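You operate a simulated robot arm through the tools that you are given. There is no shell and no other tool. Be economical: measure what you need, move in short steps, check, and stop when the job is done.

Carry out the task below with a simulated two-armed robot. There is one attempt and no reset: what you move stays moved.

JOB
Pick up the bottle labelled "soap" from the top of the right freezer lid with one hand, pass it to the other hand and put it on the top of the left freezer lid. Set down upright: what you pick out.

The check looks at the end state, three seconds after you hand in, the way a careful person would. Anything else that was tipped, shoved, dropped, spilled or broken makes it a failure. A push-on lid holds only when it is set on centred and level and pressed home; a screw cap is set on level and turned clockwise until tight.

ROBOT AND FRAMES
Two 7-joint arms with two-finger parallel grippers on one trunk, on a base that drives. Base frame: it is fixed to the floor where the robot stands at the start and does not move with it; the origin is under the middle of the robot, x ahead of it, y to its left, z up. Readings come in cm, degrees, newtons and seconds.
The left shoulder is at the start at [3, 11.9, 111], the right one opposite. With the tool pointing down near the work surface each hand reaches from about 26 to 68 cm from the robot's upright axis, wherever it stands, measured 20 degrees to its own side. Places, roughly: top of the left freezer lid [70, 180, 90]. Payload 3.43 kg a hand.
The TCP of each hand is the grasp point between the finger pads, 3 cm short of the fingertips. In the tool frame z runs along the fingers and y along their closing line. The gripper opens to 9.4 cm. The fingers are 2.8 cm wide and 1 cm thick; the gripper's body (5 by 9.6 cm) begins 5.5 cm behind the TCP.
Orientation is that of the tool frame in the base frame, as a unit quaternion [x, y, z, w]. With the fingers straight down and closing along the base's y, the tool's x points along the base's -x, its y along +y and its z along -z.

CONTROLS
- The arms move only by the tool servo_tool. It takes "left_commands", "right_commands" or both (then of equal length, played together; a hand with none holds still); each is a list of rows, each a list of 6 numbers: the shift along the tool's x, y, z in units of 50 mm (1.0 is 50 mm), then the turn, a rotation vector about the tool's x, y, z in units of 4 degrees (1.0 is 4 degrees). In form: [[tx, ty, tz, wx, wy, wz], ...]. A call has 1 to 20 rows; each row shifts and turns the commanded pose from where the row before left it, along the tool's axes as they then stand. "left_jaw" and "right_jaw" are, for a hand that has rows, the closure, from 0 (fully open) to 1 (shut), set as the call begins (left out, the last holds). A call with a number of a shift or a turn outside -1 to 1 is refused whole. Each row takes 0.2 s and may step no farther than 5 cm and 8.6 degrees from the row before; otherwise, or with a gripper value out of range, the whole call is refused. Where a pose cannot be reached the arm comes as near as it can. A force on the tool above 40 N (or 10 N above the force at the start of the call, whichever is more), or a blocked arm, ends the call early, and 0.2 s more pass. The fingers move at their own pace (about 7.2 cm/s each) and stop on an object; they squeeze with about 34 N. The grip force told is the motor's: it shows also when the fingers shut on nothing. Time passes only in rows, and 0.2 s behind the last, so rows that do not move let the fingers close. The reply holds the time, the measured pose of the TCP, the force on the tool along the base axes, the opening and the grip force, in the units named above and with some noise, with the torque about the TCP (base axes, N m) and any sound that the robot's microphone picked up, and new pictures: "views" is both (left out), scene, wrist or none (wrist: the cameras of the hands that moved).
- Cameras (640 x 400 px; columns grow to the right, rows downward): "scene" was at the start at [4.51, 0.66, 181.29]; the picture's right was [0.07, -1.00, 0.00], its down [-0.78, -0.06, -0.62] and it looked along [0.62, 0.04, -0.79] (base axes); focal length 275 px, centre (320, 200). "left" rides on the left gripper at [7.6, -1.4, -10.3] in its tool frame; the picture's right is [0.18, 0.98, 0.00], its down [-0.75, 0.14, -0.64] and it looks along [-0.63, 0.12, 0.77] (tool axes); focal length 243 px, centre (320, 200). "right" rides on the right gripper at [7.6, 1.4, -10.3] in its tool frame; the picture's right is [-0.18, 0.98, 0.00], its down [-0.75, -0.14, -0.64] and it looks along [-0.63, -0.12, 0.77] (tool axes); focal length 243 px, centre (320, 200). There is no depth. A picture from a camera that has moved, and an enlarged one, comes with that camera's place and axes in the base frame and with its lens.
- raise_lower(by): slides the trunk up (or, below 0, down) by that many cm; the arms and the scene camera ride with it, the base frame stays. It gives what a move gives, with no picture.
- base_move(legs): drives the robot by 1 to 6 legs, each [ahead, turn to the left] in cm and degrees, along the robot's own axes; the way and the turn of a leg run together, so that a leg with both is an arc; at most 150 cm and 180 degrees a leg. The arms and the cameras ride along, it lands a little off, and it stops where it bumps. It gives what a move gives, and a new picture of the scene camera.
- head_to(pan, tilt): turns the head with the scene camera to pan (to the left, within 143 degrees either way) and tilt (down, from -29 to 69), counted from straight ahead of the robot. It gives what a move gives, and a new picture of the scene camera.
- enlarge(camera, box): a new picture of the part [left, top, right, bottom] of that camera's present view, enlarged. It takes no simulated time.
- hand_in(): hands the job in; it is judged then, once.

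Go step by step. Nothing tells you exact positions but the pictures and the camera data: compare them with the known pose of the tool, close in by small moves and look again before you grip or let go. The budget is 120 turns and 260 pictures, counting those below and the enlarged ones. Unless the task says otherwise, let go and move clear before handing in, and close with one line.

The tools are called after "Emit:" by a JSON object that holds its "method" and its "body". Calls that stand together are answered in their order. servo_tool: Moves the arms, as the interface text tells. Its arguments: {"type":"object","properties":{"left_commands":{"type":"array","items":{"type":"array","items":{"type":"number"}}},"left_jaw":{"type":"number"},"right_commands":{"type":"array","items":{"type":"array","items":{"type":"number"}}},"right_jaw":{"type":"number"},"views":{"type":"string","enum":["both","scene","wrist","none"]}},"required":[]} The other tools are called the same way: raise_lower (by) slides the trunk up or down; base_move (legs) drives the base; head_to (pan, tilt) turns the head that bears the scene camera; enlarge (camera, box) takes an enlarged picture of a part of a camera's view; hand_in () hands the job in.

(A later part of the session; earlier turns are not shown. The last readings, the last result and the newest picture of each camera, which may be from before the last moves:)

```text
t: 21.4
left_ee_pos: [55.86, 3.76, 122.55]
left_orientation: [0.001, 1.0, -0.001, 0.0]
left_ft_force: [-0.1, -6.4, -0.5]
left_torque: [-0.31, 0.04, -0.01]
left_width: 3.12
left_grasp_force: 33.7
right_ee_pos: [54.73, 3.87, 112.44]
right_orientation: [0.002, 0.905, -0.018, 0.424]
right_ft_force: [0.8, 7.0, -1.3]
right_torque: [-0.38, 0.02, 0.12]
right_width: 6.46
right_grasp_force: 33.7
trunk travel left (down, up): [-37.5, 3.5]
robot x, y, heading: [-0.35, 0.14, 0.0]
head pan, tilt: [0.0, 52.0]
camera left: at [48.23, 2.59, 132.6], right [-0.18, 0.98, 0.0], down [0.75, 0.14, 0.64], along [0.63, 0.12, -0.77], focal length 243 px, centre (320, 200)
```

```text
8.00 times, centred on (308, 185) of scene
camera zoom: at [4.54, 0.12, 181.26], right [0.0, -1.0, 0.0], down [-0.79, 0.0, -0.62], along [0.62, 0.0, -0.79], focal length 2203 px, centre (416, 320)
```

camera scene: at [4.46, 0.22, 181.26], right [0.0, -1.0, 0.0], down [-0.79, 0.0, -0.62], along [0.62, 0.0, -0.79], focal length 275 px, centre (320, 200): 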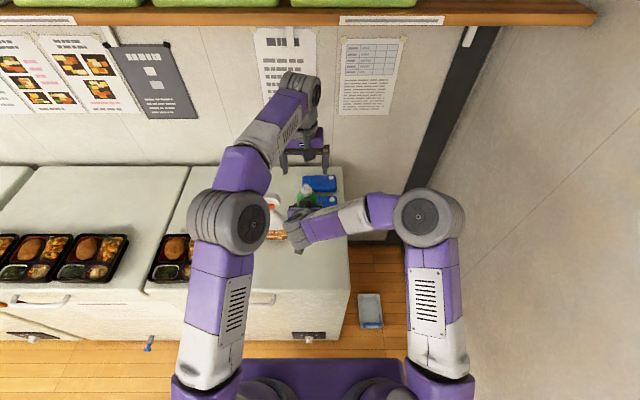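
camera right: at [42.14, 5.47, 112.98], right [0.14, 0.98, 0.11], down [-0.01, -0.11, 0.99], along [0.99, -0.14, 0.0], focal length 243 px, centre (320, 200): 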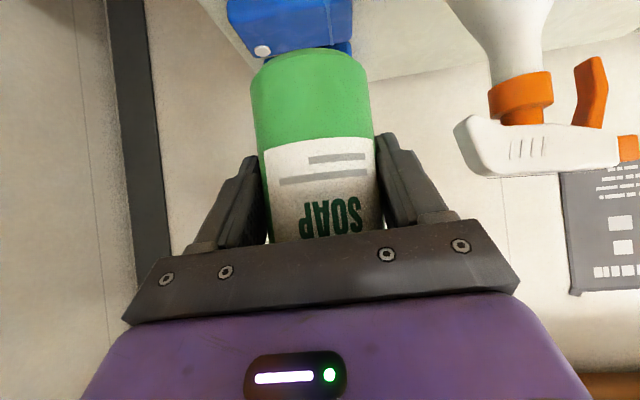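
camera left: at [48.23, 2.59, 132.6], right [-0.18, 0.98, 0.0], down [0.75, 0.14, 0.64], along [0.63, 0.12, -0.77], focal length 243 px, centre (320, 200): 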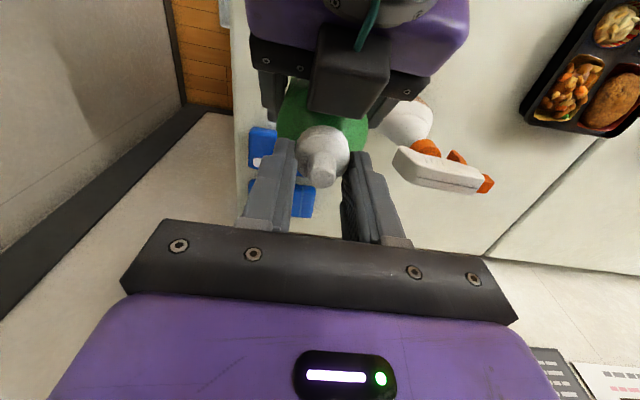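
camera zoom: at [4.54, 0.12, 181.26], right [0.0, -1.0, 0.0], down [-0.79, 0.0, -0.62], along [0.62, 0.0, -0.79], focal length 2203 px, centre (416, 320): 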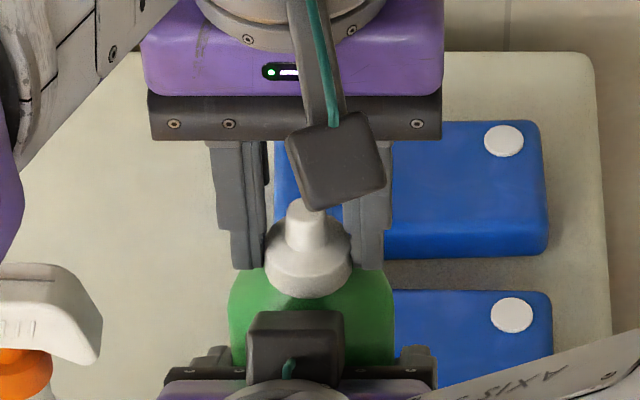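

The left hand now holds the collar at 3.1 cm with no wedging. I'll relax the sideways load, then open the right hand.

Emit:
{"method": "servo_tool", "body": {"left_commands": [[0, -0.04, 0, 0, 0, 0], [0, 0, 0, 0, 0, 0], [0, 0, 0, 0, 0, 0]], "views": "none"}}

Emit:
{"method": "servo_tool", "body": {"right_commands": [[0, 0, 0, 0, 0, 0], [0, 0, 0, 0, 0, 0], [0, 0, 0, 0, 0, 0]], "right_jaw": 0, "views": "wrist"}}

```text
t: 22.1
left_ee_pos: [55.84, 3.81, 122.47]
left_orientation: [-0.001, 1.0, 0.0, 0.0]
left_ft_force: [3.0, -3.6, -1.5]
left_torque: [-0.1, -0.27, -0.21]
left_width: 3.11
left_grasp_force: 33.6
right_ee_pos: [54.79, 3.75, 112.3]
right_orientation: [0.004, 0.905, -0.019, 0.424]
right_ft_force: [-3.6, 3.8, 1.3]
right_torque: [-0.26, -0.09, 0.28]
right_width: 6.47
right_grasp_force: 34.0
trunk travel left (down, up): [-37.5, 3.5]
robot x, y, heading: [-0.18, -0.01, 0.1]
head pan, tilt: [0.0, 52.0]
```

```text
t: 22.9
left_ee_pos: [55.85, 3.8, 122.47]
left_orientation: [0.0, 1.0, 0.0, 0.0]
left_ft_force: [0.2, 0.0, 0.4]
left_torque: [-0.01, -0.03, 0.0]
left_width: 3.1
left_grasp_force: 33.8
right_ee_pos: [54.81, 3.87, 112.4]
right_orientation: [0.003, 0.905, -0.019, 0.425]
right_ft_force: [0.0, -0.1, 0.2]
right_torque: [0.01, 0.02, 0.01]
right_width: 9.4
right_grasp_force: 0.0
trunk travel left (down, up): [-37.5, 3.5]
robot x, y, heading: [-0.02, -0.01, 0.0]
head pan, tilt: [0.0, 52.0]
camera right: at [42.06, 5.53, 113.02], right [0.14, 0.98, 0.11], down [-0.01, -0.11, 0.99], along [0.99, -0.14, 0.0], focal length 243 px, centre (320, 200)
```

right: 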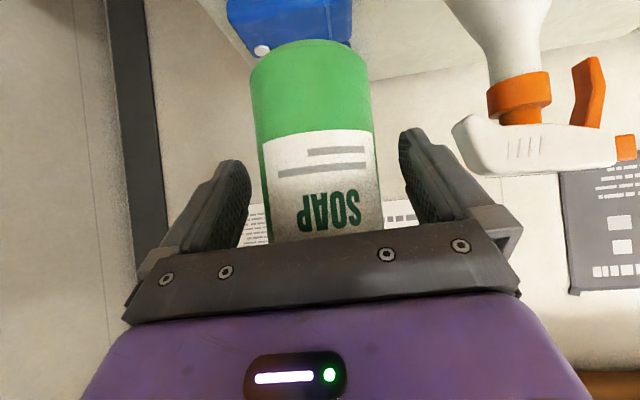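

The bottle stays in the left hand. I'll retract the right hand backward, then down.

Emit:
{"method": "servo_tool", "body": {"right_commands": [[0.256, 0, -0.308, 0, 0, 0], [0.256, 0, -0.308, 0, 0, 0], [0.614, 0, -0.27, 0, 0, 0], [0.614, 0, -0.27, 0, 0, 0], [0, 0, 0, 0, 0, 0]], "views": "both"}}

```text
t: 24.1
left_ee_pos: [55.96, 3.71, 122.49]
left_orientation: [0.0, 1.0, 0.001, 0.0]
left_ft_force: [-0.6, 0.3, 0.0]
left_torque: [-0.02, -0.01, 0.02]
left_width: 3.08
left_grasp_force: 33.9
right_ee_pos: [44.79, 3.68, 109.27]
right_orientation: [0.003, 0.905, -0.018, 0.424]
right_ft_force: [0.1, -0.1, 0.5]
right_torque: [0.01, 0.0, -0.01]
right_width: 9.4
right_grasp_force: 0.1
trunk travel left (down, up): [-37.5, 3.5]
robot x, y, heading: [-0.06, -0.19, 0.1]
head pan, tilt: [0.0, 52.0]
camera scene: at [4.57, 0.09, 181.26], right [0.0, -1.0, 0.0], down [-0.79, 0.0, -0.62], along [0.62, 0.0, -0.79], focal length 275 px, centre (320, 200)
camera right: at [32.07, 5.47, 109.96], right [0.14, 0.98, 0.11], down [-0.01, -0.11, 0.99], along [0.99, -0.14, 0.0], focal length 243 px, centre (320, 200)
```

scene: 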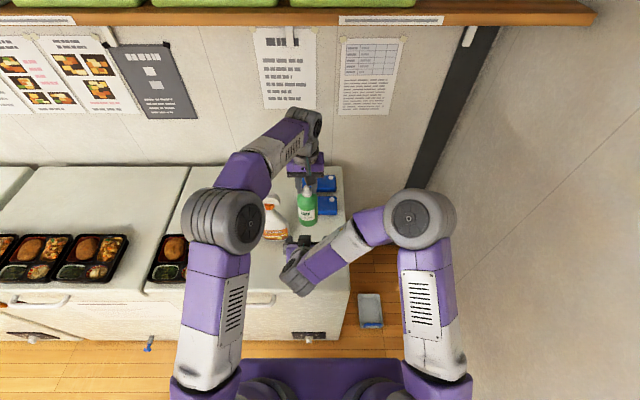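
right: 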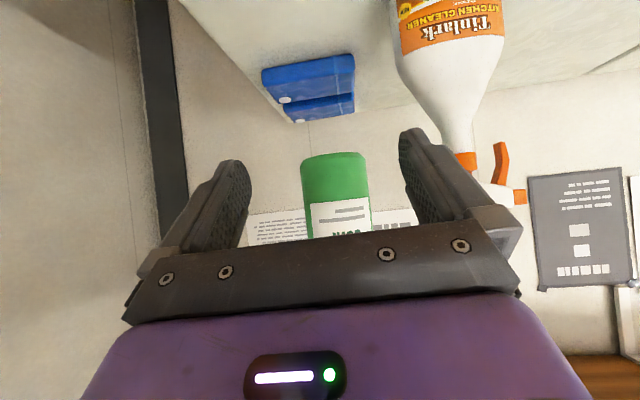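

The handover worked; the bottle hangs upright in the left hand with its bottom about 14.1 cm below the TCP. I'll raise the left hand and bring both arms in close before driving.

Emit:
{"method": "servo_tool", "body": {"right_commands": [[-0.12, -0.72, -0.1, 0, 0, 0], [-0.12, -0.72, -0.1, 0, 0, 0], [-0.12, -0.72, -0.1, 0, 0, 0], [-0.12, -0.72, -0.1, 0, 0, 0], [-0.12, -0.72, -0.1, 0, 0, 0], [0, 0, 0, 0, 0, 0], [0, 0, 0, 0, 0, 0], [0, 0, 0, 0, 0, 0], [0, 0, 0, 0, 0, 0]], "left_commands": [[0, 0, -0.8, 0, 0, 0], [0, 0, -0.8, 0, 0, 0], [0.57, 0.6, 0, 0, 0, 0], [0.57, 0.6, 0, 0, 0, 0], [0.57, 0.6, 0, 0, 0, 0], [0.57, 0.6, 0, 0, 0, 0], [0.57, 0.6, 0, 0, 0, 0], [0.57, 0.6, 0, 0, 0, 0], [0, 0, 0, 0, 0, 0]], "views": "scene"}}

Emit:
{"method": "head_to", "body": {"pan": 95, "tilt": 40}}

```text
t: 26.1
left_ee_pos: [39.02, 21.86, 130.32]
left_orientation: [-0.001, 1.0, 0.0, -0.001]
left_ft_force: [-0.1, 0.1, -2.5]
left_torque: [0.0, -0.01, 0.0]
left_width: 3.1
left_grasp_force: 33.9
right_ee_pos: [44.4, -14.28, 113.7]
right_orientation: [0.003, 0.906, -0.018, 0.424]
right_ft_force: [0.1, -0.1, -0.1]
right_torque: [-0.02, 0.0, 0.01]
right_width: 9.41
right_grasp_force: 0.0
trunk travel left (down, up): [-37.5, 3.5]
robot x, y, heading: [0.2, 0.36, -0.2]
head pan, tilt: [0.0, 52.0]
camera scene: at [4.67, 0.04, 181.25], right [0.0, -1.0, 0.0], down [-0.79, 0.0, -0.61], along [0.61, 0.0, -0.79], focal length 275 px, centre (320, 200)
```

scene: 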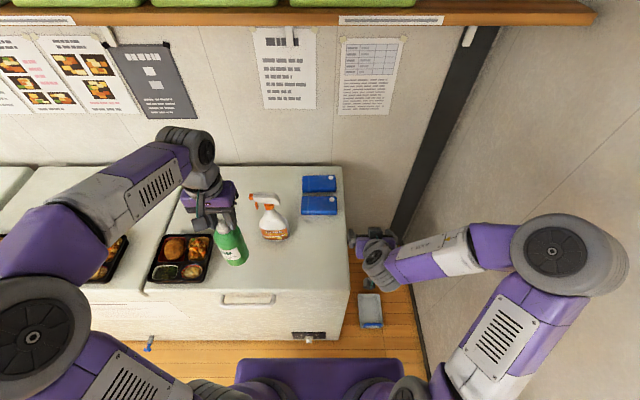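

```text
t: 27.9
left_ee_pos: [39.0, 21.87, 130.23]
left_orientation: [-0.001, 1.0, 0.0, 0.0]
left_ft_force: [0.3, 0.2, -3.2]
left_torque: [0.01, -0.01, -0.01]
left_width: 3.11
left_grasp_force: 34.1
right_ee_pos: [44.43, -14.12, 113.9]
right_orientation: [0.002, 0.905, -0.018, 0.425]
right_ft_force: [-0.7, -0.4, -0.7]
right_torque: [0.0, 0.01, 0.0]
right_width: 9.39
right_grasp_force: 0.1
trunk travel left (down, up): [-37.5, 3.5]
robot x, y, heading: [0.04, -0.16, -0.1]
head pan, tilt: [95.0, 40.0]
camera scene: at [-3.72, 8.6, 182.94], right [1.0, 0.09, 0.0], down [0.06, -0.64, -0.77], along [-0.07, 0.76, -0.64], focal length 275 px, centre (320, 200)
```

scene: 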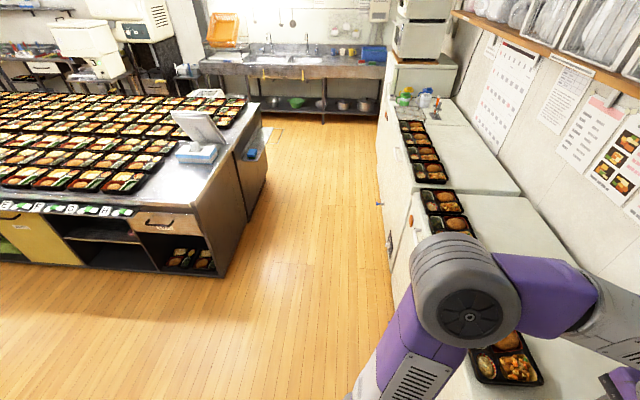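

The left lid spans roughly y 136–220, with free space behind its trays around [69, 178]. I'll check the aisle for small obstacles before driving.

Emit:
{"method": "enlarge", "body": {"camera": "scene", "box": [340, 80, 560, 290]}}

Emit:
{"method": "head_to", "body": {"pan": 75, "tilt": 60}}

```text
1.90 times, centred on (450, 185) of scene
camera zoom: at [-3.72, 8.6, 182.94], right [1.0, 0.09, 0.0], down [0.06, -0.64, -0.77], along [-0.07, 0.76, -0.64], focal length 525 px, centre (72, 229)
```

zoom: 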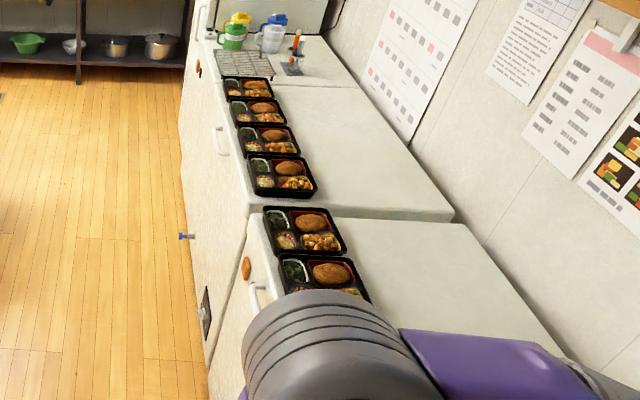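

```text
t: 28.7
left_ee_pos: [38.88, 21.86, 130.24]
left_orientation: [-0.001, 1.0, 0.001, 0.0]
left_ft_force: [-0.8, 0.3, -2.5]
left_torque: [-0.02, 0.0, 0.02]
left_width: 3.1
left_grasp_force: 34.1
right_ee_pos: [44.33, -14.13, 113.87]
right_orientation: [0.002, 0.906, -0.018, 0.424]
right_ft_force: [-0.3, 0.7, 0.9]
right_torque: [-0.01, 0.02, -0.02]
right_width: 9.4
right_grasp_force: 0.0
trunk travel left (down, up): [-37.5, 3.5]
robot x, y, heading: [0.01, -0.15, 0.1]
head pan, tilt: [75.0, 60.0]
camera scene: at [-1.27, 6.57, 180.27], right [0.97, -0.26, 0.0], down [-0.22, -0.84, -0.5], along [0.13, 0.48, -0.87], focal length 275 px, centre (320, 200)
```

scene: 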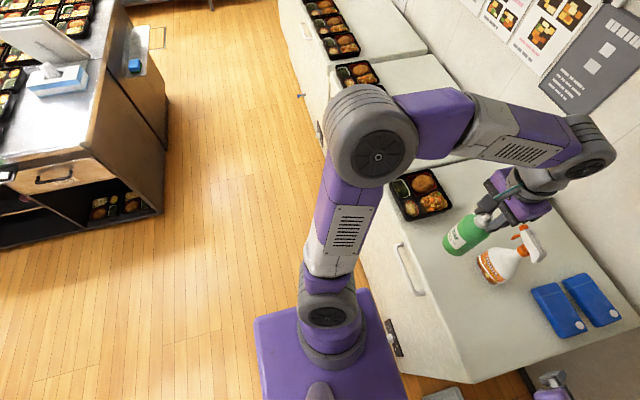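

The base looks about 60 cm square, so I must back away from the freezer before turning. I'll check behind first.

Emit:
{"method": "head_to", "body": {"pan": 143, "tilt": 45}}

```text
t: 30.1
left_ee_pos: [38.98, 21.79, 130.21]
left_orientation: [0.0, 1.0, -0.001, 0.0]
left_ft_force: [-0.1, -0.1, -3.3]
left_torque: [0.0, -0.04, 0.02]
left_width: 3.11
left_grasp_force: 33.8
right_ee_pos: [44.37, -14.18, 113.76]
right_orientation: [0.004, 0.905, -0.019, 0.424]
right_ft_force: [0.8, 1.1, 0.8]
right_torque: [0.02, 0.01, -0.03]
right_width: 9.43
right_grasp_force: 0.0
trunk travel left (down, up): [-37.5, 3.5]
robot x, y, heading: [0.63, 0.08, -0.0]
head pan, tilt: [143.0, 45.0]
camera scene: at [-9.47, 5.04, 182.21], right [0.6, 0.8, 0.0], down [0.56, -0.43, -0.71], along [-0.56, 0.43, -0.71], focal length 275 px, centre (320, 200)
```

scene: 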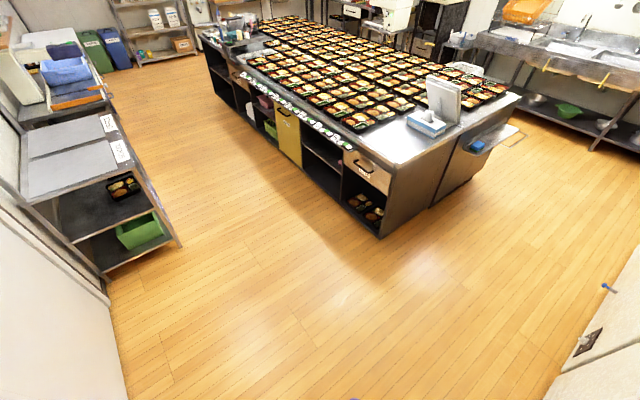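

The floor behind is clear. I'll back up 25 cm, turn left and drive alongside the freezers, then check.

Emit:
{"method": "base_move", "body": {"legs": [[-25, 0], [0, 90], [100, 0]]}}

Emit:
{"method": "head_to", "body": {"pan": -30, "tilt": 45}}

```text
t: 32.4
left_ee_pos: [14.11, 23.29, 130.24]
left_orientation: [-0.019, 1.0, 0.0, 0.001]
left_ft_force: [0.8, 0.3, -2.1]
left_torque: [0.02, -0.03, 0.02]
left_width: 3.06
left_grasp_force: 34.2
right_ee_pos: [20.82, -12.32, 113.78]
right_orientation: [-0.014, 0.905, -0.01, 0.425]
right_ft_force: [0.3, 0.0, 0.1]
right_torque: [-0.01, 0.01, -0.05]
right_width: 9.42
right_grasp_force: 0.0
trunk travel left (down, up): [-37.5, 3.5]
robot x, y, heading: [-24.12, -0.08, 2.5]
head pan, tilt: [143.0, 45.0]
stopped in leg 2: the robot was blocked; the commanded pose is now the measured one
camera scene: at [-33.65, 4.73, 182.21], right [0.57, 0.82, 0.0], down [0.58, -0.4, -0.71], along [-0.58, 0.4, -0.71], focal length 275 px, centre (320, 200)
```

scene: 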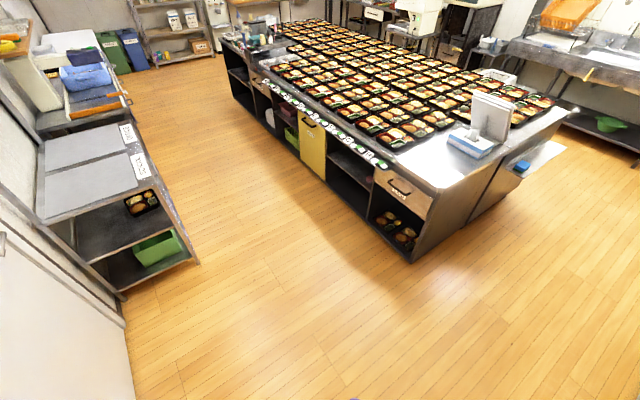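

```text
t: 35.0
left_ee_pos: [14.23, 23.4, 130.26]
left_orientation: [-0.02, 1.0, 0.0, 0.0]
left_ft_force: [0.7, -0.9, -2.6]
left_torque: [-0.01, -0.02, 0.02]
left_width: 3.1
left_grasp_force: 34.3
right_ee_pos: [20.93, -12.38, 113.81]
right_orientation: [-0.014, 0.905, -0.011, 0.425]
right_ft_force: [0.5, -0.2, -0.2]
right_torque: [-0.01, 0.0, -0.03]
right_width: 9.42
right_grasp_force: 0.0
trunk travel left (down, up): [-37.5, 3.5]
robot x, y, heading: [-24.07, -0.05, 2.1]
head pan, tilt: [-30.0, 45.0]
camera scene: at [-19.69, -3.77, 182.21], right [-0.47, -0.88, 0.0], down [-0.63, 0.33, -0.71], along [0.63, -0.33, -0.71], focal length 275 px, centre (320, 200)
```

scene: 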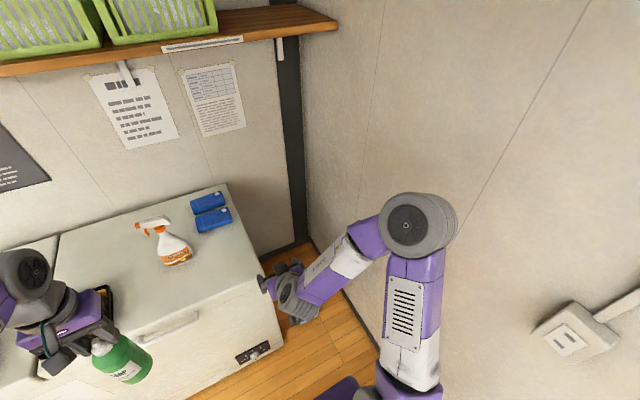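

The turn was blocked at about 2°; I suspect the right elbow or a base corner against the right wall. I'll look to the right.

Emit:
{"method": "head_to", "body": {"pan": -75, "tilt": 60}}

Emit:
{"method": "head_to", "body": {"pan": -130, "tilt": 60}}

Emit:
{"method": "head_to", "body": {"pan": 60, "tilt": 55}}

```text
t: 36.2
left_ee_pos: [14.17, 23.38, 130.18]
left_orientation: [-0.019, 1.0, 0.0, 0.0]
left_ft_force: [-0.7, 0.3, -3.5]
left_torque: [0.05, 0.02, 0.03]
left_width: 3.09
left_grasp_force: 34.3
right_ee_pos: [20.97, -12.38, 113.78]
right_orientation: [-0.014, 0.905, -0.011, 0.425]
right_ft_force: [-0.3, 0.1, -0.3]
right_torque: [0.04, 0.02, 0.0]
right_width: 9.39
right_grasp_force: 0.1
trunk travel left (down, up): [-37.5, 3.5]
robot x, y, heading: [-24.08, -0.11, 2.5]
head pan, tilt: [-75.0, 60.0]
camera scene: at [-24.91, -6.35, 180.27], right [-0.96, -0.3, 0.0], down [-0.26, 0.83, -0.5], along [0.15, -0.48, -0.87], focal length 275 px, centre (320, 200)
```

scene: 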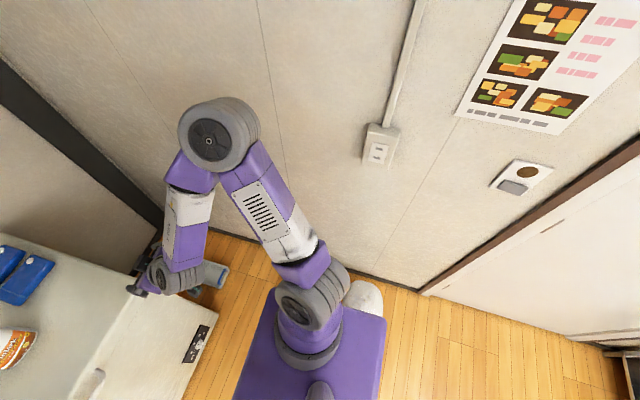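

```text
t: 37.4
left_ee_pos: [14.19, 23.47, 130.27]
left_orientation: [-0.019, 1.0, -0.001, 0.0]
left_ft_force: [-0.3, -0.2, -2.1]
left_torque: [-0.01, -0.02, -0.02]
left_width: 3.11
left_grasp_force: 34.3
right_ee_pos: [20.91, -12.41, 113.79]
right_orientation: [-0.015, 0.905, -0.01, 0.424]
right_ft_force: [0.5, -0.9, 0.2]
right_torque: [0.02, 0.04, -0.04]
right_width: 9.42
right_grasp_force: 0.1
trunk travel left (down, up): [-37.5, 3.5]
robot x, y, heading: [-23.85, 0.51, 2.5]
head pan, tilt: [-130.0, 60.0]
camera scene: at [-30.96, -5.25, 180.27], right [-0.79, 0.61, 0.0], down [0.53, 0.68, -0.5], along [-0.31, -0.4, -0.87], focal length 275 px, centre (320, 200)
```

scene: 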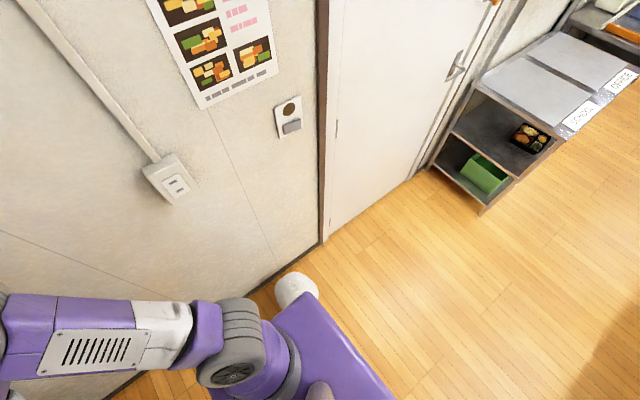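

```text
t: 40.2
left_ee_pos: [14.12, 23.3, 130.31]
left_orientation: [-0.019, 1.0, 0.0, -0.001]
left_ft_force: [0.4, 0.5, -3.0]
left_torque: [0.0, -0.02, 0.01]
left_width: 3.13
left_grasp_force: 33.7
right_ee_pos: [20.91, -12.46, 113.89]
right_orientation: [-0.014, 0.905, -0.01, 0.425]
right_ft_force: [-0.8, 0.4, -0.6]
right_torque: [0.01, 0.03, 0.01]
right_width: 9.37
right_grasp_force: 0.0
trunk travel left (down, up): [-37.5, 3.5]
robot x, y, heading: [-23.93, -0.36, 2.3]
head pan, tilt: [60.0, 55.0]
camera scene: at [-23.51, 6.39, 180.87], right [0.88, -0.47, 0.0], down [-0.38, -0.72, -0.57], along [0.27, 0.51, -0.82], focal length 275 px, centre (320, 200)
```

scene: 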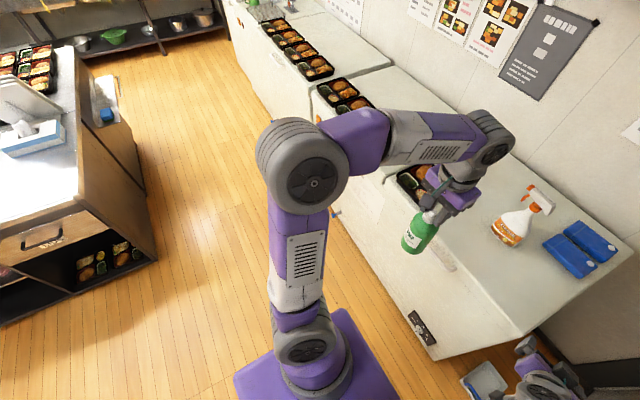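

There's a white round object, probably a bin, beside the base at the right rear; that's what blocked the turn. I'll look closely before moving.

Emit:
{"method": "head_to", "body": {"pan": -110, "tilt": 55}}

Emit:
{"method": "enlarge", "body": {"camera": "scene", "box": [240, 220, 480, 370]}}

```text
t: 42.8
left_ee_pos: [14.22, 23.44, 130.26]
left_orientation: [-0.019, 1.0, -0.001, -0.001]
left_ft_force: [-0.3, 0.0, -2.8]
left_torque: [0.02, -0.01, 0.01]
left_width: 3.1
left_grasp_force: 33.7
right_ee_pos: [20.95, -12.45, 113.87]
right_orientation: [-0.015, 0.905, -0.01, 0.424]
right_ft_force: [-1.0, -0.3, 0.1]
right_torque: [-0.01, -0.01, -0.01]
right_width: 9.42
right_grasp_force: 0.1
trunk travel left (down, up): [-37.5, 3.5]
robot x, y, heading: [-23.71, -0.26, 2.2]
head pan, tilt: [-110.0, 55.0]
camera scene: at [-29.09, -6.84, 180.87], right [-0.95, 0.31, 0.0], down [0.25, 0.78, -0.57], along [-0.18, -0.55, -0.82], focal length 275 px, centre (320, 200)
```

scene: 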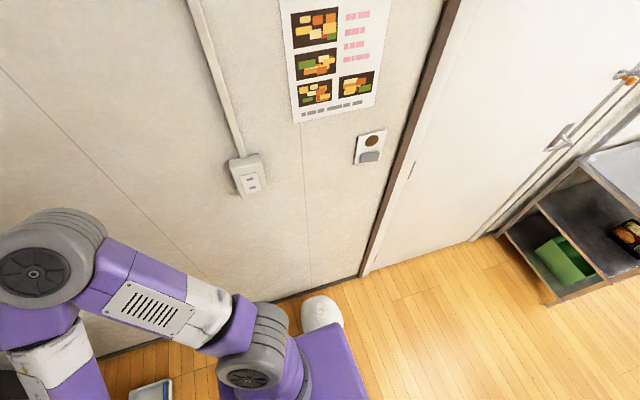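

```text
2.67 times, centred on (360, 295) of scene
camera zoom: at [-29.09, -6.84, 180.87], right [-0.95, 0.31, 0.0], down [0.25, 0.78, -0.57], along [-0.18, -0.55, -0.82], focal length 734 px, centre (213, -53)
```

zoom: 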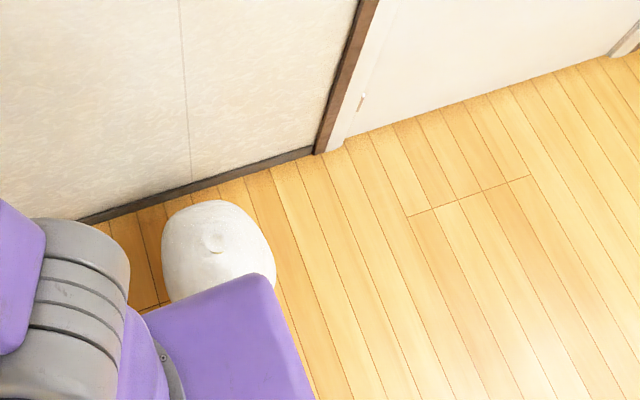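

It's a heavy-looking white sack beside the rear-right of the base. I'll straighten, pull forward clear of it, and turn in stages. First I'll raise the trunk a little so the arms have margin over the spray bottle.

Emit:
{"method": "raise_lower", "body": {"by": 3}}

Emit:
{"method": "base_move", "body": {"legs": [[0, -2.3], [19.5, 0]]}}

Emit:
{"method": "enlarge", "body": {"camera": "scene", "box": [320, 200, 640, 400]}}

```text
t: 43.5
left_ee_pos: [14.24, 23.3, 133.27]
left_orientation: [-0.019, 1.0, 0.0, 0.0]
left_ft_force: [0.7, 0.3, -3.2]
left_torque: [-0.01, -0.01, -0.02]
left_width: 3.1
left_grasp_force: 33.8
right_ee_pos: [20.88, -12.55, 116.87]
right_orientation: [-0.014, 0.905, -0.01, 0.425]
right_ft_force: [0.0, -0.2, -0.3]
right_torque: [-0.01, 0.01, 0.02]
right_width: 9.41
right_grasp_force: 0.1
trunk travel left (down, up): [-40.5, 0.5]
robot x, y, heading: [-24.03, 0.05, 2.2]
head pan, tilt: [-110.0, 55.0]
```

```text
t: 45.5
left_ee_pos: [34.54, 21.89, 133.28]
left_orientation: [-0.002, 1.0, 0.0, 0.001]
left_ft_force: [-0.1, 0.1, -2.8]
left_torque: [-0.01, -0.02, -0.01]
left_width: 3.11
left_grasp_force: 34.1
right_ee_pos: [40.11, -14.03, 116.8]
right_orientation: [0.002, 0.906, -0.018, 0.424]
right_ft_force: [0.5, -0.5, 0.8]
right_torque: [-0.02, -0.02, -0.03]
right_width: 9.4
right_grasp_force: 0.0
trunk travel left (down, up): [-40.5, 0.5]
robot x, y, heading: [-4.07, -0.01, 0.4]
head pan, tilt: [-110.0, 55.0]
camera scene: at [-9.8, -6.67, 183.87], right [-0.94, 0.34, 0.0], down [0.28, 0.77, -0.57], along [-0.2, -0.54, -0.82], focal length 275 px, centre (320, 200)
```

scene: 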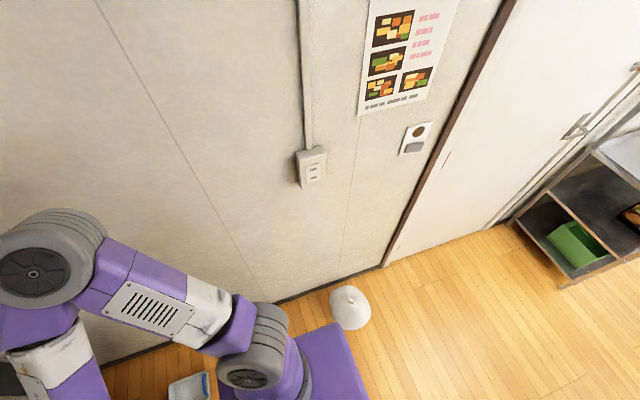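

```text
2.00 times, centred on (480, 300) of scene
camera zoom: at [-9.8, -6.67, 183.87], right [-0.94, 0.34, 0.0], down [0.28, 0.77, -0.57], along [-0.2, -0.54, -0.82], focal length 551 px, centre (0, 0)
```

zoom: 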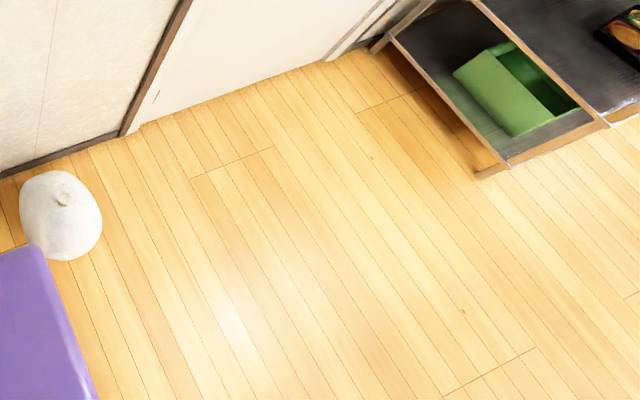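

I'm clear of the sack, which sits at about [-42, -39]. Now I'll turn in stages: 25° in place, then a slight reverse arc of 20°, then 30° more.

Emit:
{"method": "base_move", "body": {"legs": [[0, 25], [-4, 20], [0, 30]]}}

```text
t: 49.8
left_ee_pos: [-19.1, 40.85, 133.23]
left_orientation: [-0.613, 0.79, 0.0, 0.0]
left_ft_force: [0.8, 0.8, -2.7]
left_torque: [0.06, 0.0, 0.04]
left_width: 3.13
left_grasp_force: 34.3
right_ee_pos: [17.35, 37.07, 116.81]
right_orientation: [-0.553, 0.717, 0.246, 0.346]
right_ft_force: [-0.3, -0.9, -0.1]
right_torque: [-0.04, -0.01, 0.03]
right_width: 9.41
right_grasp_force: 0.0
trunk travel left (down, up): [-40.5, 0.5]
robot x, y, heading: [-7.35, -2.35, 75.5]
head pan, tilt: [-110.0, 55.0]
camera scene: at [-2.37, -9.17, 183.87], right [-0.57, -0.82, 0.0], down [-0.67, 0.46, -0.57], along [0.47, -0.33, -0.82], focal length 275 px, centre (320, 200)
```

scene: 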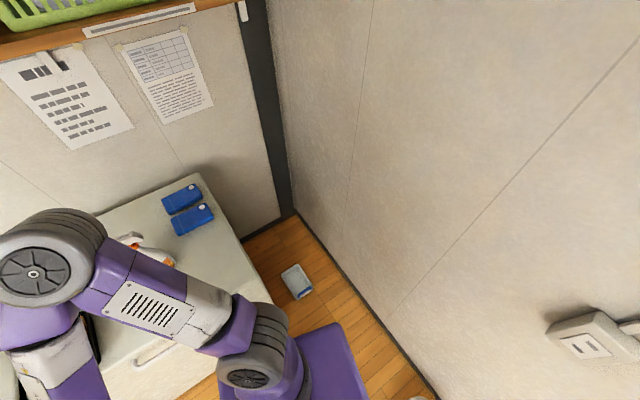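

Turn went fine. Next I'll drive along the freezers with a slight outward drift.

Emit:
{"method": "base_move", "body": {"legs": [[20, 18], [100, 0]]}}

Emit:
{"method": "head_to", "body": {"pan": -60, "tilt": 50}}

```text
t: 56.2
left_ee_pos: [-34.59, 156.16, 133.31]
left_orientation: [0.726, -0.688, 0.0, 0.0]
left_ft_force: [0.0, 0.2, -3.5]
left_torque: [0.05, -0.02, -0.02]
left_width: 3.12
left_grasp_force: 34.0
right_ee_pos: [1.14, 163.52, 116.9]
right_orientation: [0.655, -0.625, -0.295, -0.306]
right_ft_force: [0.4, 0.2, -0.2]
right_torque: [0.03, 0.02, 0.0]
right_width: 9.4
right_grasp_force: 0.1
trunk travel left (down, up): [-40.5, 0.5]
robot x, y, heading: [-10.76, 118.46, 93.2]
head pan, tilt: [-110.0, 55.0]
camera scene: at [-3.7, 113.58, 183.87], right [-0.29, -0.96, 0.0], down [-0.78, 0.24, -0.57], along [0.55, -0.17, -0.82], focal length 275 px, centre (320, 200)
```

scene: 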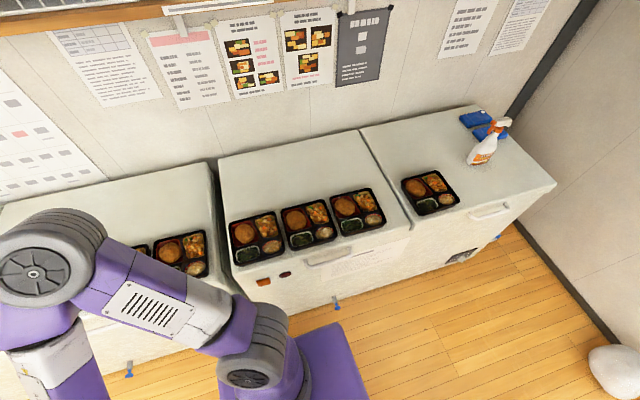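

```text
t: 57.4
left_ee_pos: [-34.67, 156.32, 133.26]
left_orientation: [0.725, -0.688, 0.0, -0.001]
left_ft_force: [0.0, -0.5, -3.1]
left_torque: [0.0, 0.02, 0.01]
left_width: 3.12
left_grasp_force: 34.1
right_ee_pos: [1.12, 163.53, 116.88]
right_orientation: [0.655, -0.625, -0.295, -0.305]
right_ft_force: [-0.2, -1.1, -0.3]
right_torque: [0.01, 0.02, 0.05]
right_width: 9.39
right_grasp_force: 0.1
trunk travel left (down, up): [-40.5, 0.5]
robot x, y, heading: [-11.03, 118.93, 92.9]
head pan, tilt: [-60.0, 50.0]
camera scene: at [-4.13, 119.89, 184.52], right [0.54, -0.84, 0.0], down [-0.64, -0.42, -0.64], along [0.54, 0.35, -0.77], focal length 275 px, centre (320, 200)
```

scene: 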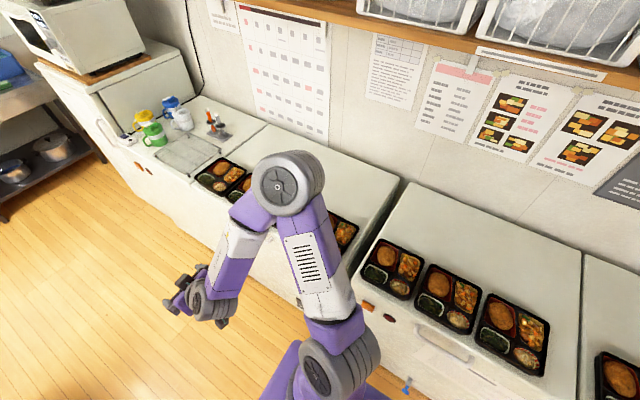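

All objects are undisturbed and the left lid spans y 136–222. I'll drive 38 cm further and turn right to face the lid.

Emit:
{"method": "base_move", "body": {"legs": [[38, 0], [0, -93]]}}

Emit:
{"method": "head_to", "body": {"pan": 15, "tilt": 52}}

```text
t: 63.7
left_ee_pos: [26.31, 178.82, 133.32]
left_orientation: [-0.003, 1.0, 0.0, 0.0]
left_ft_force: [-0.5, -1.2, -4.4]
left_torque: [0.03, -0.01, 0.02]
left_width: 3.11
left_grasp_force: 33.5
right_ee_pos: [32.09, 142.95, 116.76]
right_orientation: [-0.001, 0.906, -0.016, 0.423]
right_ft_force: [-0.6, 0.3, 0.6]
right_torque: [0.0, -0.01, -0.03]
right_width: 9.4
right_grasp_force: 0.1
trunk travel left (down, up): [-40.5, 0.5]
robot x, y, heading: [-12.05, 157.18, 0.4]
head pan, tilt: [-60.0, 50.0]
camera scene: at [-11.57, 150.24, 184.52], right [-0.86, -0.51, 0.0], down [-0.39, 0.66, -0.64], along [0.33, -0.55, -0.77], focal length 275 px, centre (320, 200)
```

scene: 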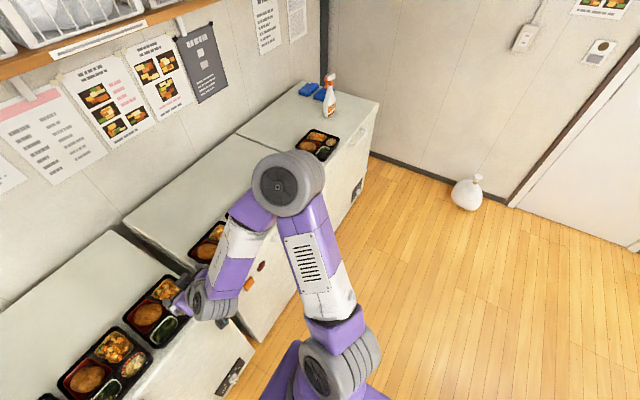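

```text
t: 65.2
left_ee_pos: [26.24, 179.03, 133.26]
left_orientation: [-0.003, 1.0, -0.001, 0.001]
left_ft_force: [-1.0, 0.7, -2.1]
left_torque: [-0.03, -0.08, 0.0]
left_width: 3.1
left_grasp_force: 33.8
right_ee_pos: [32.02, 143.04, 116.75]
right_orientation: [-0.001, 0.906, -0.017, 0.423]
right_ft_force: [0.0, 0.4, 0.2]
right_torque: [0.01, 0.03, 0.0]
right_width: 9.4
right_grasp_force: 0.0
trunk travel left (down, up): [-40.5, 0.5]
robot x, y, heading: [-12.05, 157.07, 0.5]
head pan, tilt: [15.0, 52.0]
camera scene: at [-8.23, 158.87, 184.26], right [0.27, -0.96, 0.0], down [-0.76, -0.21, -0.62], along [0.59, 0.16, -0.79], focal length 275 px, centre (320, 200)
```

scene: 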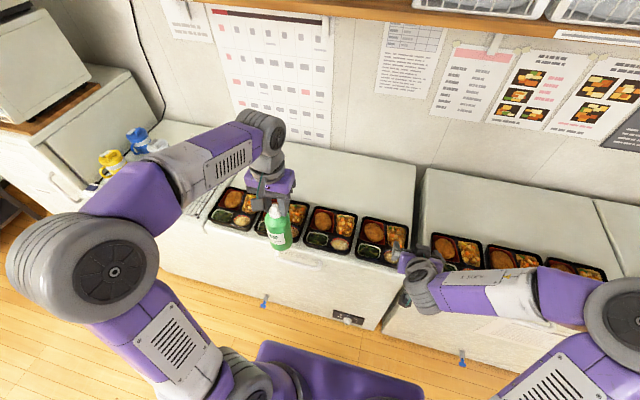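

The trash bag is upright and all is well. I'll move forward 12 cm to working distance.

Emit:
{"method": "base_move", "body": {"legs": [[12, 0]]}}

```text
t: 66.4
left_ee_pos: [38.1, 179.02, 133.37]
left_orientation: [-0.005, 1.0, 0.0, 0.0]
left_ft_force: [0.0, -0.4, -3.2]
left_torque: [-0.02, -0.02, 0.02]
left_width: 3.07
left_grasp_force: 33.9
right_ee_pos: [43.81, 143.06, 116.9]
right_orientation: [0.0, 0.905, -0.018, 0.425]
right_ft_force: [-0.2, 0.0, 0.1]
right_torque: [-0.01, 0.01, -0.01]
right_width: 9.39
right_grasp_force: 0.1
trunk travel left (down, up): [-40.5, 0.5]
robot x, y, heading: [-0.9, 157.27, 0.5]
head pan, tilt: [15.0, 52.0]
camera scene: at [3.55, 158.97, 184.26], right [0.27, -0.96, 0.0], down [-0.76, -0.21, -0.62], along [0.59, 0.16, -0.79], focal length 275 px, centre (320, 200)
```

scene: 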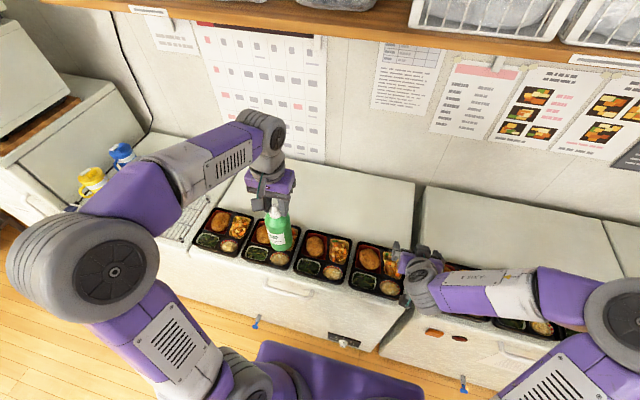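

Now I'll extend the left hand forward 28 cm over the free area behind the trays, staying high.

Emit:
{"method": "servo_tool", "body": {"left_commands": [[-0.8, 0, 0, 0, 0, 0], [-0.8, 0, 0, 0, 0, 0], [-0.8, 0, 0, 0, 0, 0], [-0.8, 0, 0, 0, 0, 0], [-0.8, 0, 0, 0, 0, 0], [-0.8, 0, 0, 0, 0, 0], [-0.8, 0, 0, 0, 0, 0], [0, 0, 0, 0, 0, 0]]}}

```text
t: 68.2
left_ee_pos: [59.64, 179.27, 132.61]
left_orientation: [-0.004, 1.0, 0.0, 0.0]
left_ft_force: [0.1, 0.3, -2.7]
left_torque: [-0.03, -0.02, -0.01]
left_width: 3.08
left_grasp_force: 34.4
left hand out of reach, approached as far as the arm can: row 6, 7
right_ee_pos: [43.97, 143.15, 116.66]
right_orientation: [0.0, 0.905, -0.017, 0.424]
right_ft_force: [-0.3, -0.2, -0.2]
right_torque: [0.06, 0.02, -0.01]
right_width: 9.4
right_grasp_force: 0.0
trunk travel left (down, up): [-40.5, 0.5]
robot x, y, heading: [-0.81, 156.78, 0.1]
head pan, tilt: [15.0, 52.0]
camera scene: at [3.84, 158.94, 184.25], right [0.27, -0.96, 0.0], down [-0.76, -0.21, -0.61], along [0.59, 0.16, -0.79], focal length 275 px, centre (320, 200)
camera left: at [52.01, 177.83, 142.75], right [-0.19, 0.98, 0.0], down [0.75, 0.15, 0.64], along [0.63, 0.12, -0.77], focal length 243 px, centre (320, 200)
```

scene: 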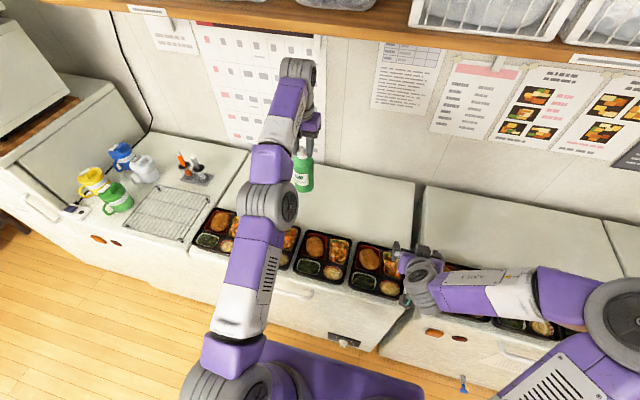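
left: 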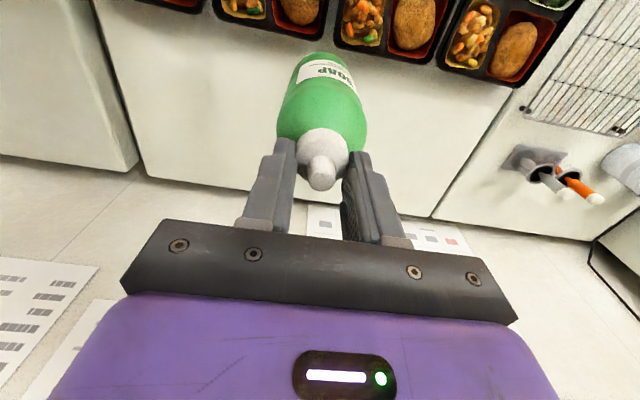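

The arm is stretched because the hand is high; reach improves lower down. I'll descend to z≈115, still above the trays, then go forward to x≈66.

Emit:
{"method": "servo_tool", "body": {"left_commands": [[0, 0, 0.8, 0, 0, 0], [0, 0, 0.8, 0, 0, 0], [0, 0, 0.8, 0, 0, 0], [0, 0, 0.8, 0, 0, 0], [0, 0, 0.3, 0, 0, 0], [0, 0, 0, 0, 0, 0]], "views": "none"}}

```text
t: 69.6
left_ee_pos: [59.51, 179.21, 114.98]
left_orientation: [-0.004, 1.0, 0.0, 0.0]
left_ft_force: [0.6, 0.0, -3.9]
left_torque: [-0.03, -0.04, -0.02]
left_width: 3.1
left_grasp_force: 34.1
right_ee_pos: [43.8, 143.07, 116.77]
right_orientation: [-0.001, 0.905, -0.016, 0.424]
right_ft_force: [0.3, 0.3, -0.1]
right_torque: [0.01, 0.02, -0.02]
right_width: 9.41
right_grasp_force: 0.1
trunk travel left (down, up): [-40.5, 0.5]
robot x, y, heading: [-0.66, 156.93, 0.2]
head pan, tilt: [15.0, 52.0]
```

Next, forward 6.5 cm.

Emit:
{"method": "servo_tool", "body": {"left_commands": [[-0.65, 0, 0, 0, 0, 0], [-0.65, 0, 0, 0, 0, 0], [0, 0, 0, 0, 0, 0]]}}

Emit:
{"method": "enlarge", "body": {"camera": "scene", "box": [240, 140, 368, 220]}}

```text
t: 70.4
left_ee_pos: [63.95, 179.34, 115.08]
left_orientation: [-0.005, 1.0, -0.001, 0.0]
left_ft_force: [0.3, 0.4, -3.2]
left_torque: [0.02, 0.0, 0.01]
left_width: 3.11
left_grasp_force: 33.9
left hand out of reach, approached as far as the arm can: row 2
right_ee_pos: [43.99, 143.02, 116.8]
right_orientation: [-0.001, 0.905, -0.017, 0.426]
right_ft_force: [-0.1, 0.3, -0.2]
right_torque: [0.03, 0.0, -0.05]
right_width: 9.4
right_grasp_force: 0.1
trunk travel left (down, up): [-40.5, 0.5]
robot x, y, heading: [-0.58, 156.92, 0.3]
head pan, tilt: [15.0, 52.0]
camera scene: at [3.65, 158.96, 184.26], right [0.27, -0.96, 0.0], down [-0.76, -0.21, -0.62], along [0.59, 0.16, -0.79], focal length 275 px, centre (320, 200)
camera left: at [56.24, 177.91, 125.12], right [-0.19, 0.98, 0.0], down [0.75, 0.15, 0.64], along [0.63, 0.12, -0.77], focal length 243 px, centre (320, 200)
```

scene: 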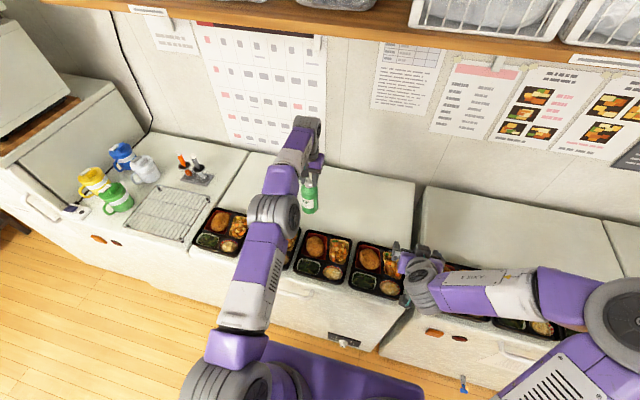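
left: 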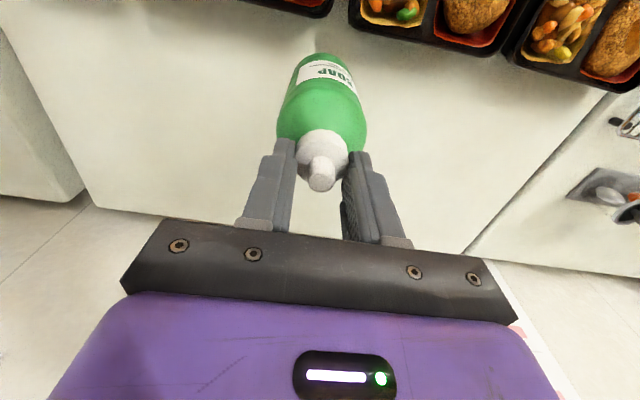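

```text
5.00 times, centred on (304, 180) of scene
camera zoom: at [3.65, 158.96, 184.26], right [0.27, -0.96, 0.0], down [-0.76, -0.21, -0.62], along [0.59, 0.16, -0.79], focal length 1377 px, centre (400, 300)
```

zoom: 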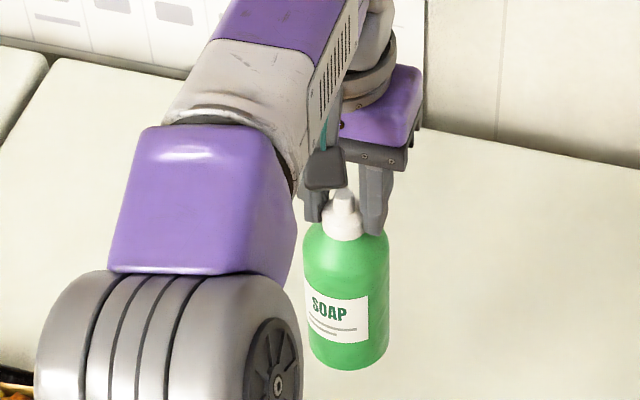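

The bottle is at x≈64, behind the trays (back edge ~57.5), over clear lid. I'll descend 8 cm while nudging forward slightly.

Emit:
{"method": "servo_tool", "body": {"left_commands": [[-0.1, 0, 0.5, 0, 0, 0], [-0.1, 0, 0.5, 0, 0, 0], [-0.1, 0, 0.6, 0, 0, 0], [0, 0, 0, 0, 0, 0]]}}

Emit:
{"method": "enlarge", "body": {"camera": "scene", "box": [240, 150, 400, 250]}}

```text
t: 71.4
left_ee_pos: [64.24, 178.95, 107.09]
left_orientation: [-0.005, 1.0, 0.0, -0.001]
left_ft_force: [0.3, -0.1, -2.2]
left_torque: [-0.01, -0.02, 0.03]
left_width: 3.09
left_grasp_force: 33.6
left hand out of reach, approached as far as the arm can: row 2, 3
right_ee_pos: [43.89, 143.12, 116.78]
right_orientation: [0.001, 0.906, -0.018, 0.424]
right_ft_force: [1.1, -0.4, 0.2]
right_torque: [0.0, 0.01, 0.01]
right_width: 9.4
right_grasp_force: 0.0
trunk travel left (down, up): [-40.5, 0.5]
robot x, y, heading: [-0.76, 156.78, 0.5]
head pan, tilt: [15.0, 52.0]
camera scene: at [3.69, 158.95, 184.26], right [0.27, -0.96, 0.0], down [-0.76, -0.21, -0.62], along [0.59, 0.16, -0.79], focal length 275 px, centre (320, 200)
camera left: at [56.61, 177.56, 117.12], right [-0.19, 0.98, 0.0], down [0.75, 0.15, 0.64], along [0.63, 0.12, -0.77], focal length 243 px, centre (320, 200)
```

scene: 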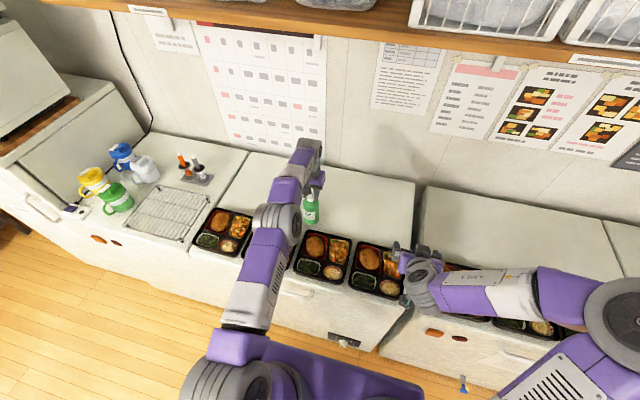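
left: 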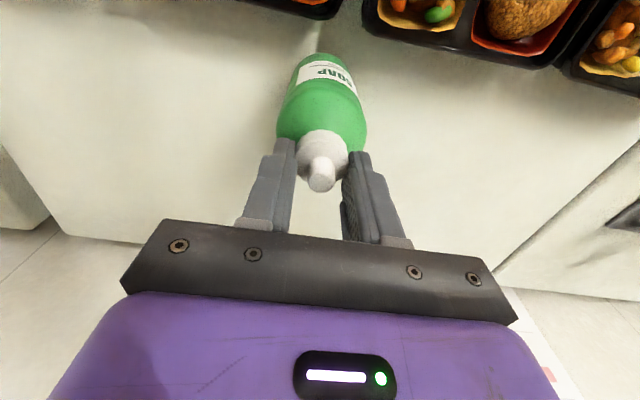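

```text
4.00 times, centred on (320, 200) of scene
camera zoom: at [3.69, 158.95, 184.26], right [0.27, -0.96, 0.0], down [-0.76, -0.21, -0.62], along [0.59, 0.16, -0.79], focal length 1102 px, centre (320, 200)
```

zoom: 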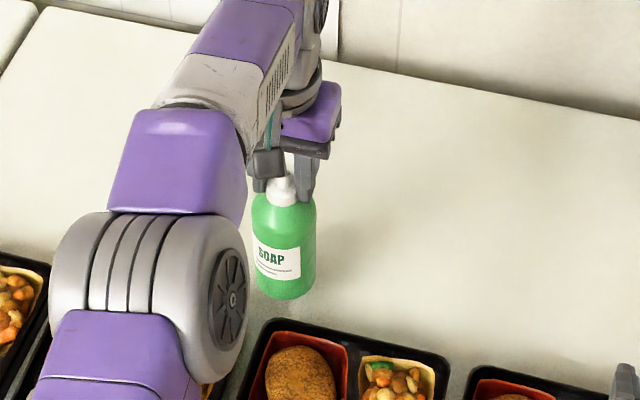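

The bottle is about 3 cm above the lid, clear of everything. I'll descend slowly to contact.

Emit:
{"method": "servo_tool", "body": {"left_commands": [[0, 0, 0.2, 0, 0, 0], [0, 0, 0.2, 0, 0, 0], [0, 0, 0.06, 0, 0, 0], [0, 0, 0, 0, 0, 0]], "views": "none"}}

Emit:
{"method": "enlarge", "body": {"camera": "scene", "box": [260, 160, 356, 240]}}

```text
t: 72.4
left_ee_pos: [64.18, 178.87, 104.62]
left_orientation: [-0.004, 1.0, 0.0, -0.001]
left_ft_force: [-0.5, -0.4, -2.9]
left_torque: [0.0, -0.03, -0.02]
left_width: 3.11
left_grasp_force: 33.6
right_ee_pos: [43.94, 143.09, 116.86]
right_orientation: [0.0, 0.905, -0.018, 0.425]
right_ft_force: [-0.2, 0.3, -0.1]
right_torque: [0.01, 0.01, -0.01]
right_width: 9.38
right_grasp_force: 0.0
trunk travel left (down, up): [-40.5, 0.5]
robot x, y, heading: [-0.59, 156.6, 0.3]
head pan, tilt: [15.0, 52.0]
```

```text
5.00 times, centred on (308, 200) of scene
camera zoom: at [3.7, 158.97, 184.26], right [0.27, -0.96, 0.0], down [-0.76, -0.21, -0.62], along [0.59, 0.16, -0.79], focal length 1377 px, centre (380, 200)
```

zoom: 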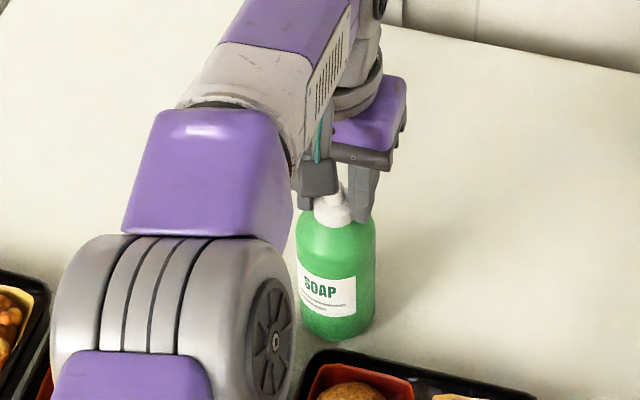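

Not yet in contact. I'll continue in 2–3 mm steps.

Emit:
{"method": "servo_tool", "body": {"left_commands": [[0, 0, 0.05, 0, 0, 0], [0, 0, 0, 0, 0, 0]], "views": "none"}}

Emit:
{"method": "servo_tool", "body": {"left_commands": [[0, 0, 0.05, 0, 0, 0], [0, 0, 0, 0, 0, 0]], "views": "none"}}

```text
t: 73.0
left_ee_pos: [64.36, 178.95, 104.54]
left_orientation: [-0.003, 1.0, 0.0, 0.0]
left_ft_force: [0.0, 0.2, -3.3]
left_torque: [0.0, 0.01, -0.01]
left_width: 3.1
left_grasp_force: 34.1
right_ee_pos: [43.86, 143.11, 116.96]
right_orientation: [-0.001, 0.905, -0.016, 0.425]
right_ft_force: [-0.3, 0.3, -0.3]
right_torque: [0.01, -0.01, 0.01]
right_width: 9.4
right_grasp_force: 0.1
trunk travel left (down, up): [-40.5, 0.5]
robot x, y, heading: [-0.25, 156.91, 0.7]
head pan, tilt: [15.0, 52.0]
```

```text
t: 73.6
left_ee_pos: [64.19, 179.08, 104.33]
left_orientation: [-0.005, 1.0, 0.0, 0.001]
left_ft_force: [-0.4, -0.6, 5.0]
left_torque: [-0.07, -0.05, 0.0]
left_width: 3.08
left_grasp_force: 34.3
right_ee_pos: [43.73, 143.03, 116.85]
right_orientation: [-0.001, 0.905, -0.016, 0.425]
right_ft_force: [0.1, 0.4, 0.2]
right_torque: [0.0, 0.02, -0.01]
right_width: 9.42
right_grasp_force: 0.0
trunk travel left (down, up): [-40.5, 0.5]
robot x, y, heading: [-0.53, 156.66, 0.4]
head pan, tilt: [15.0, 52.0]
```

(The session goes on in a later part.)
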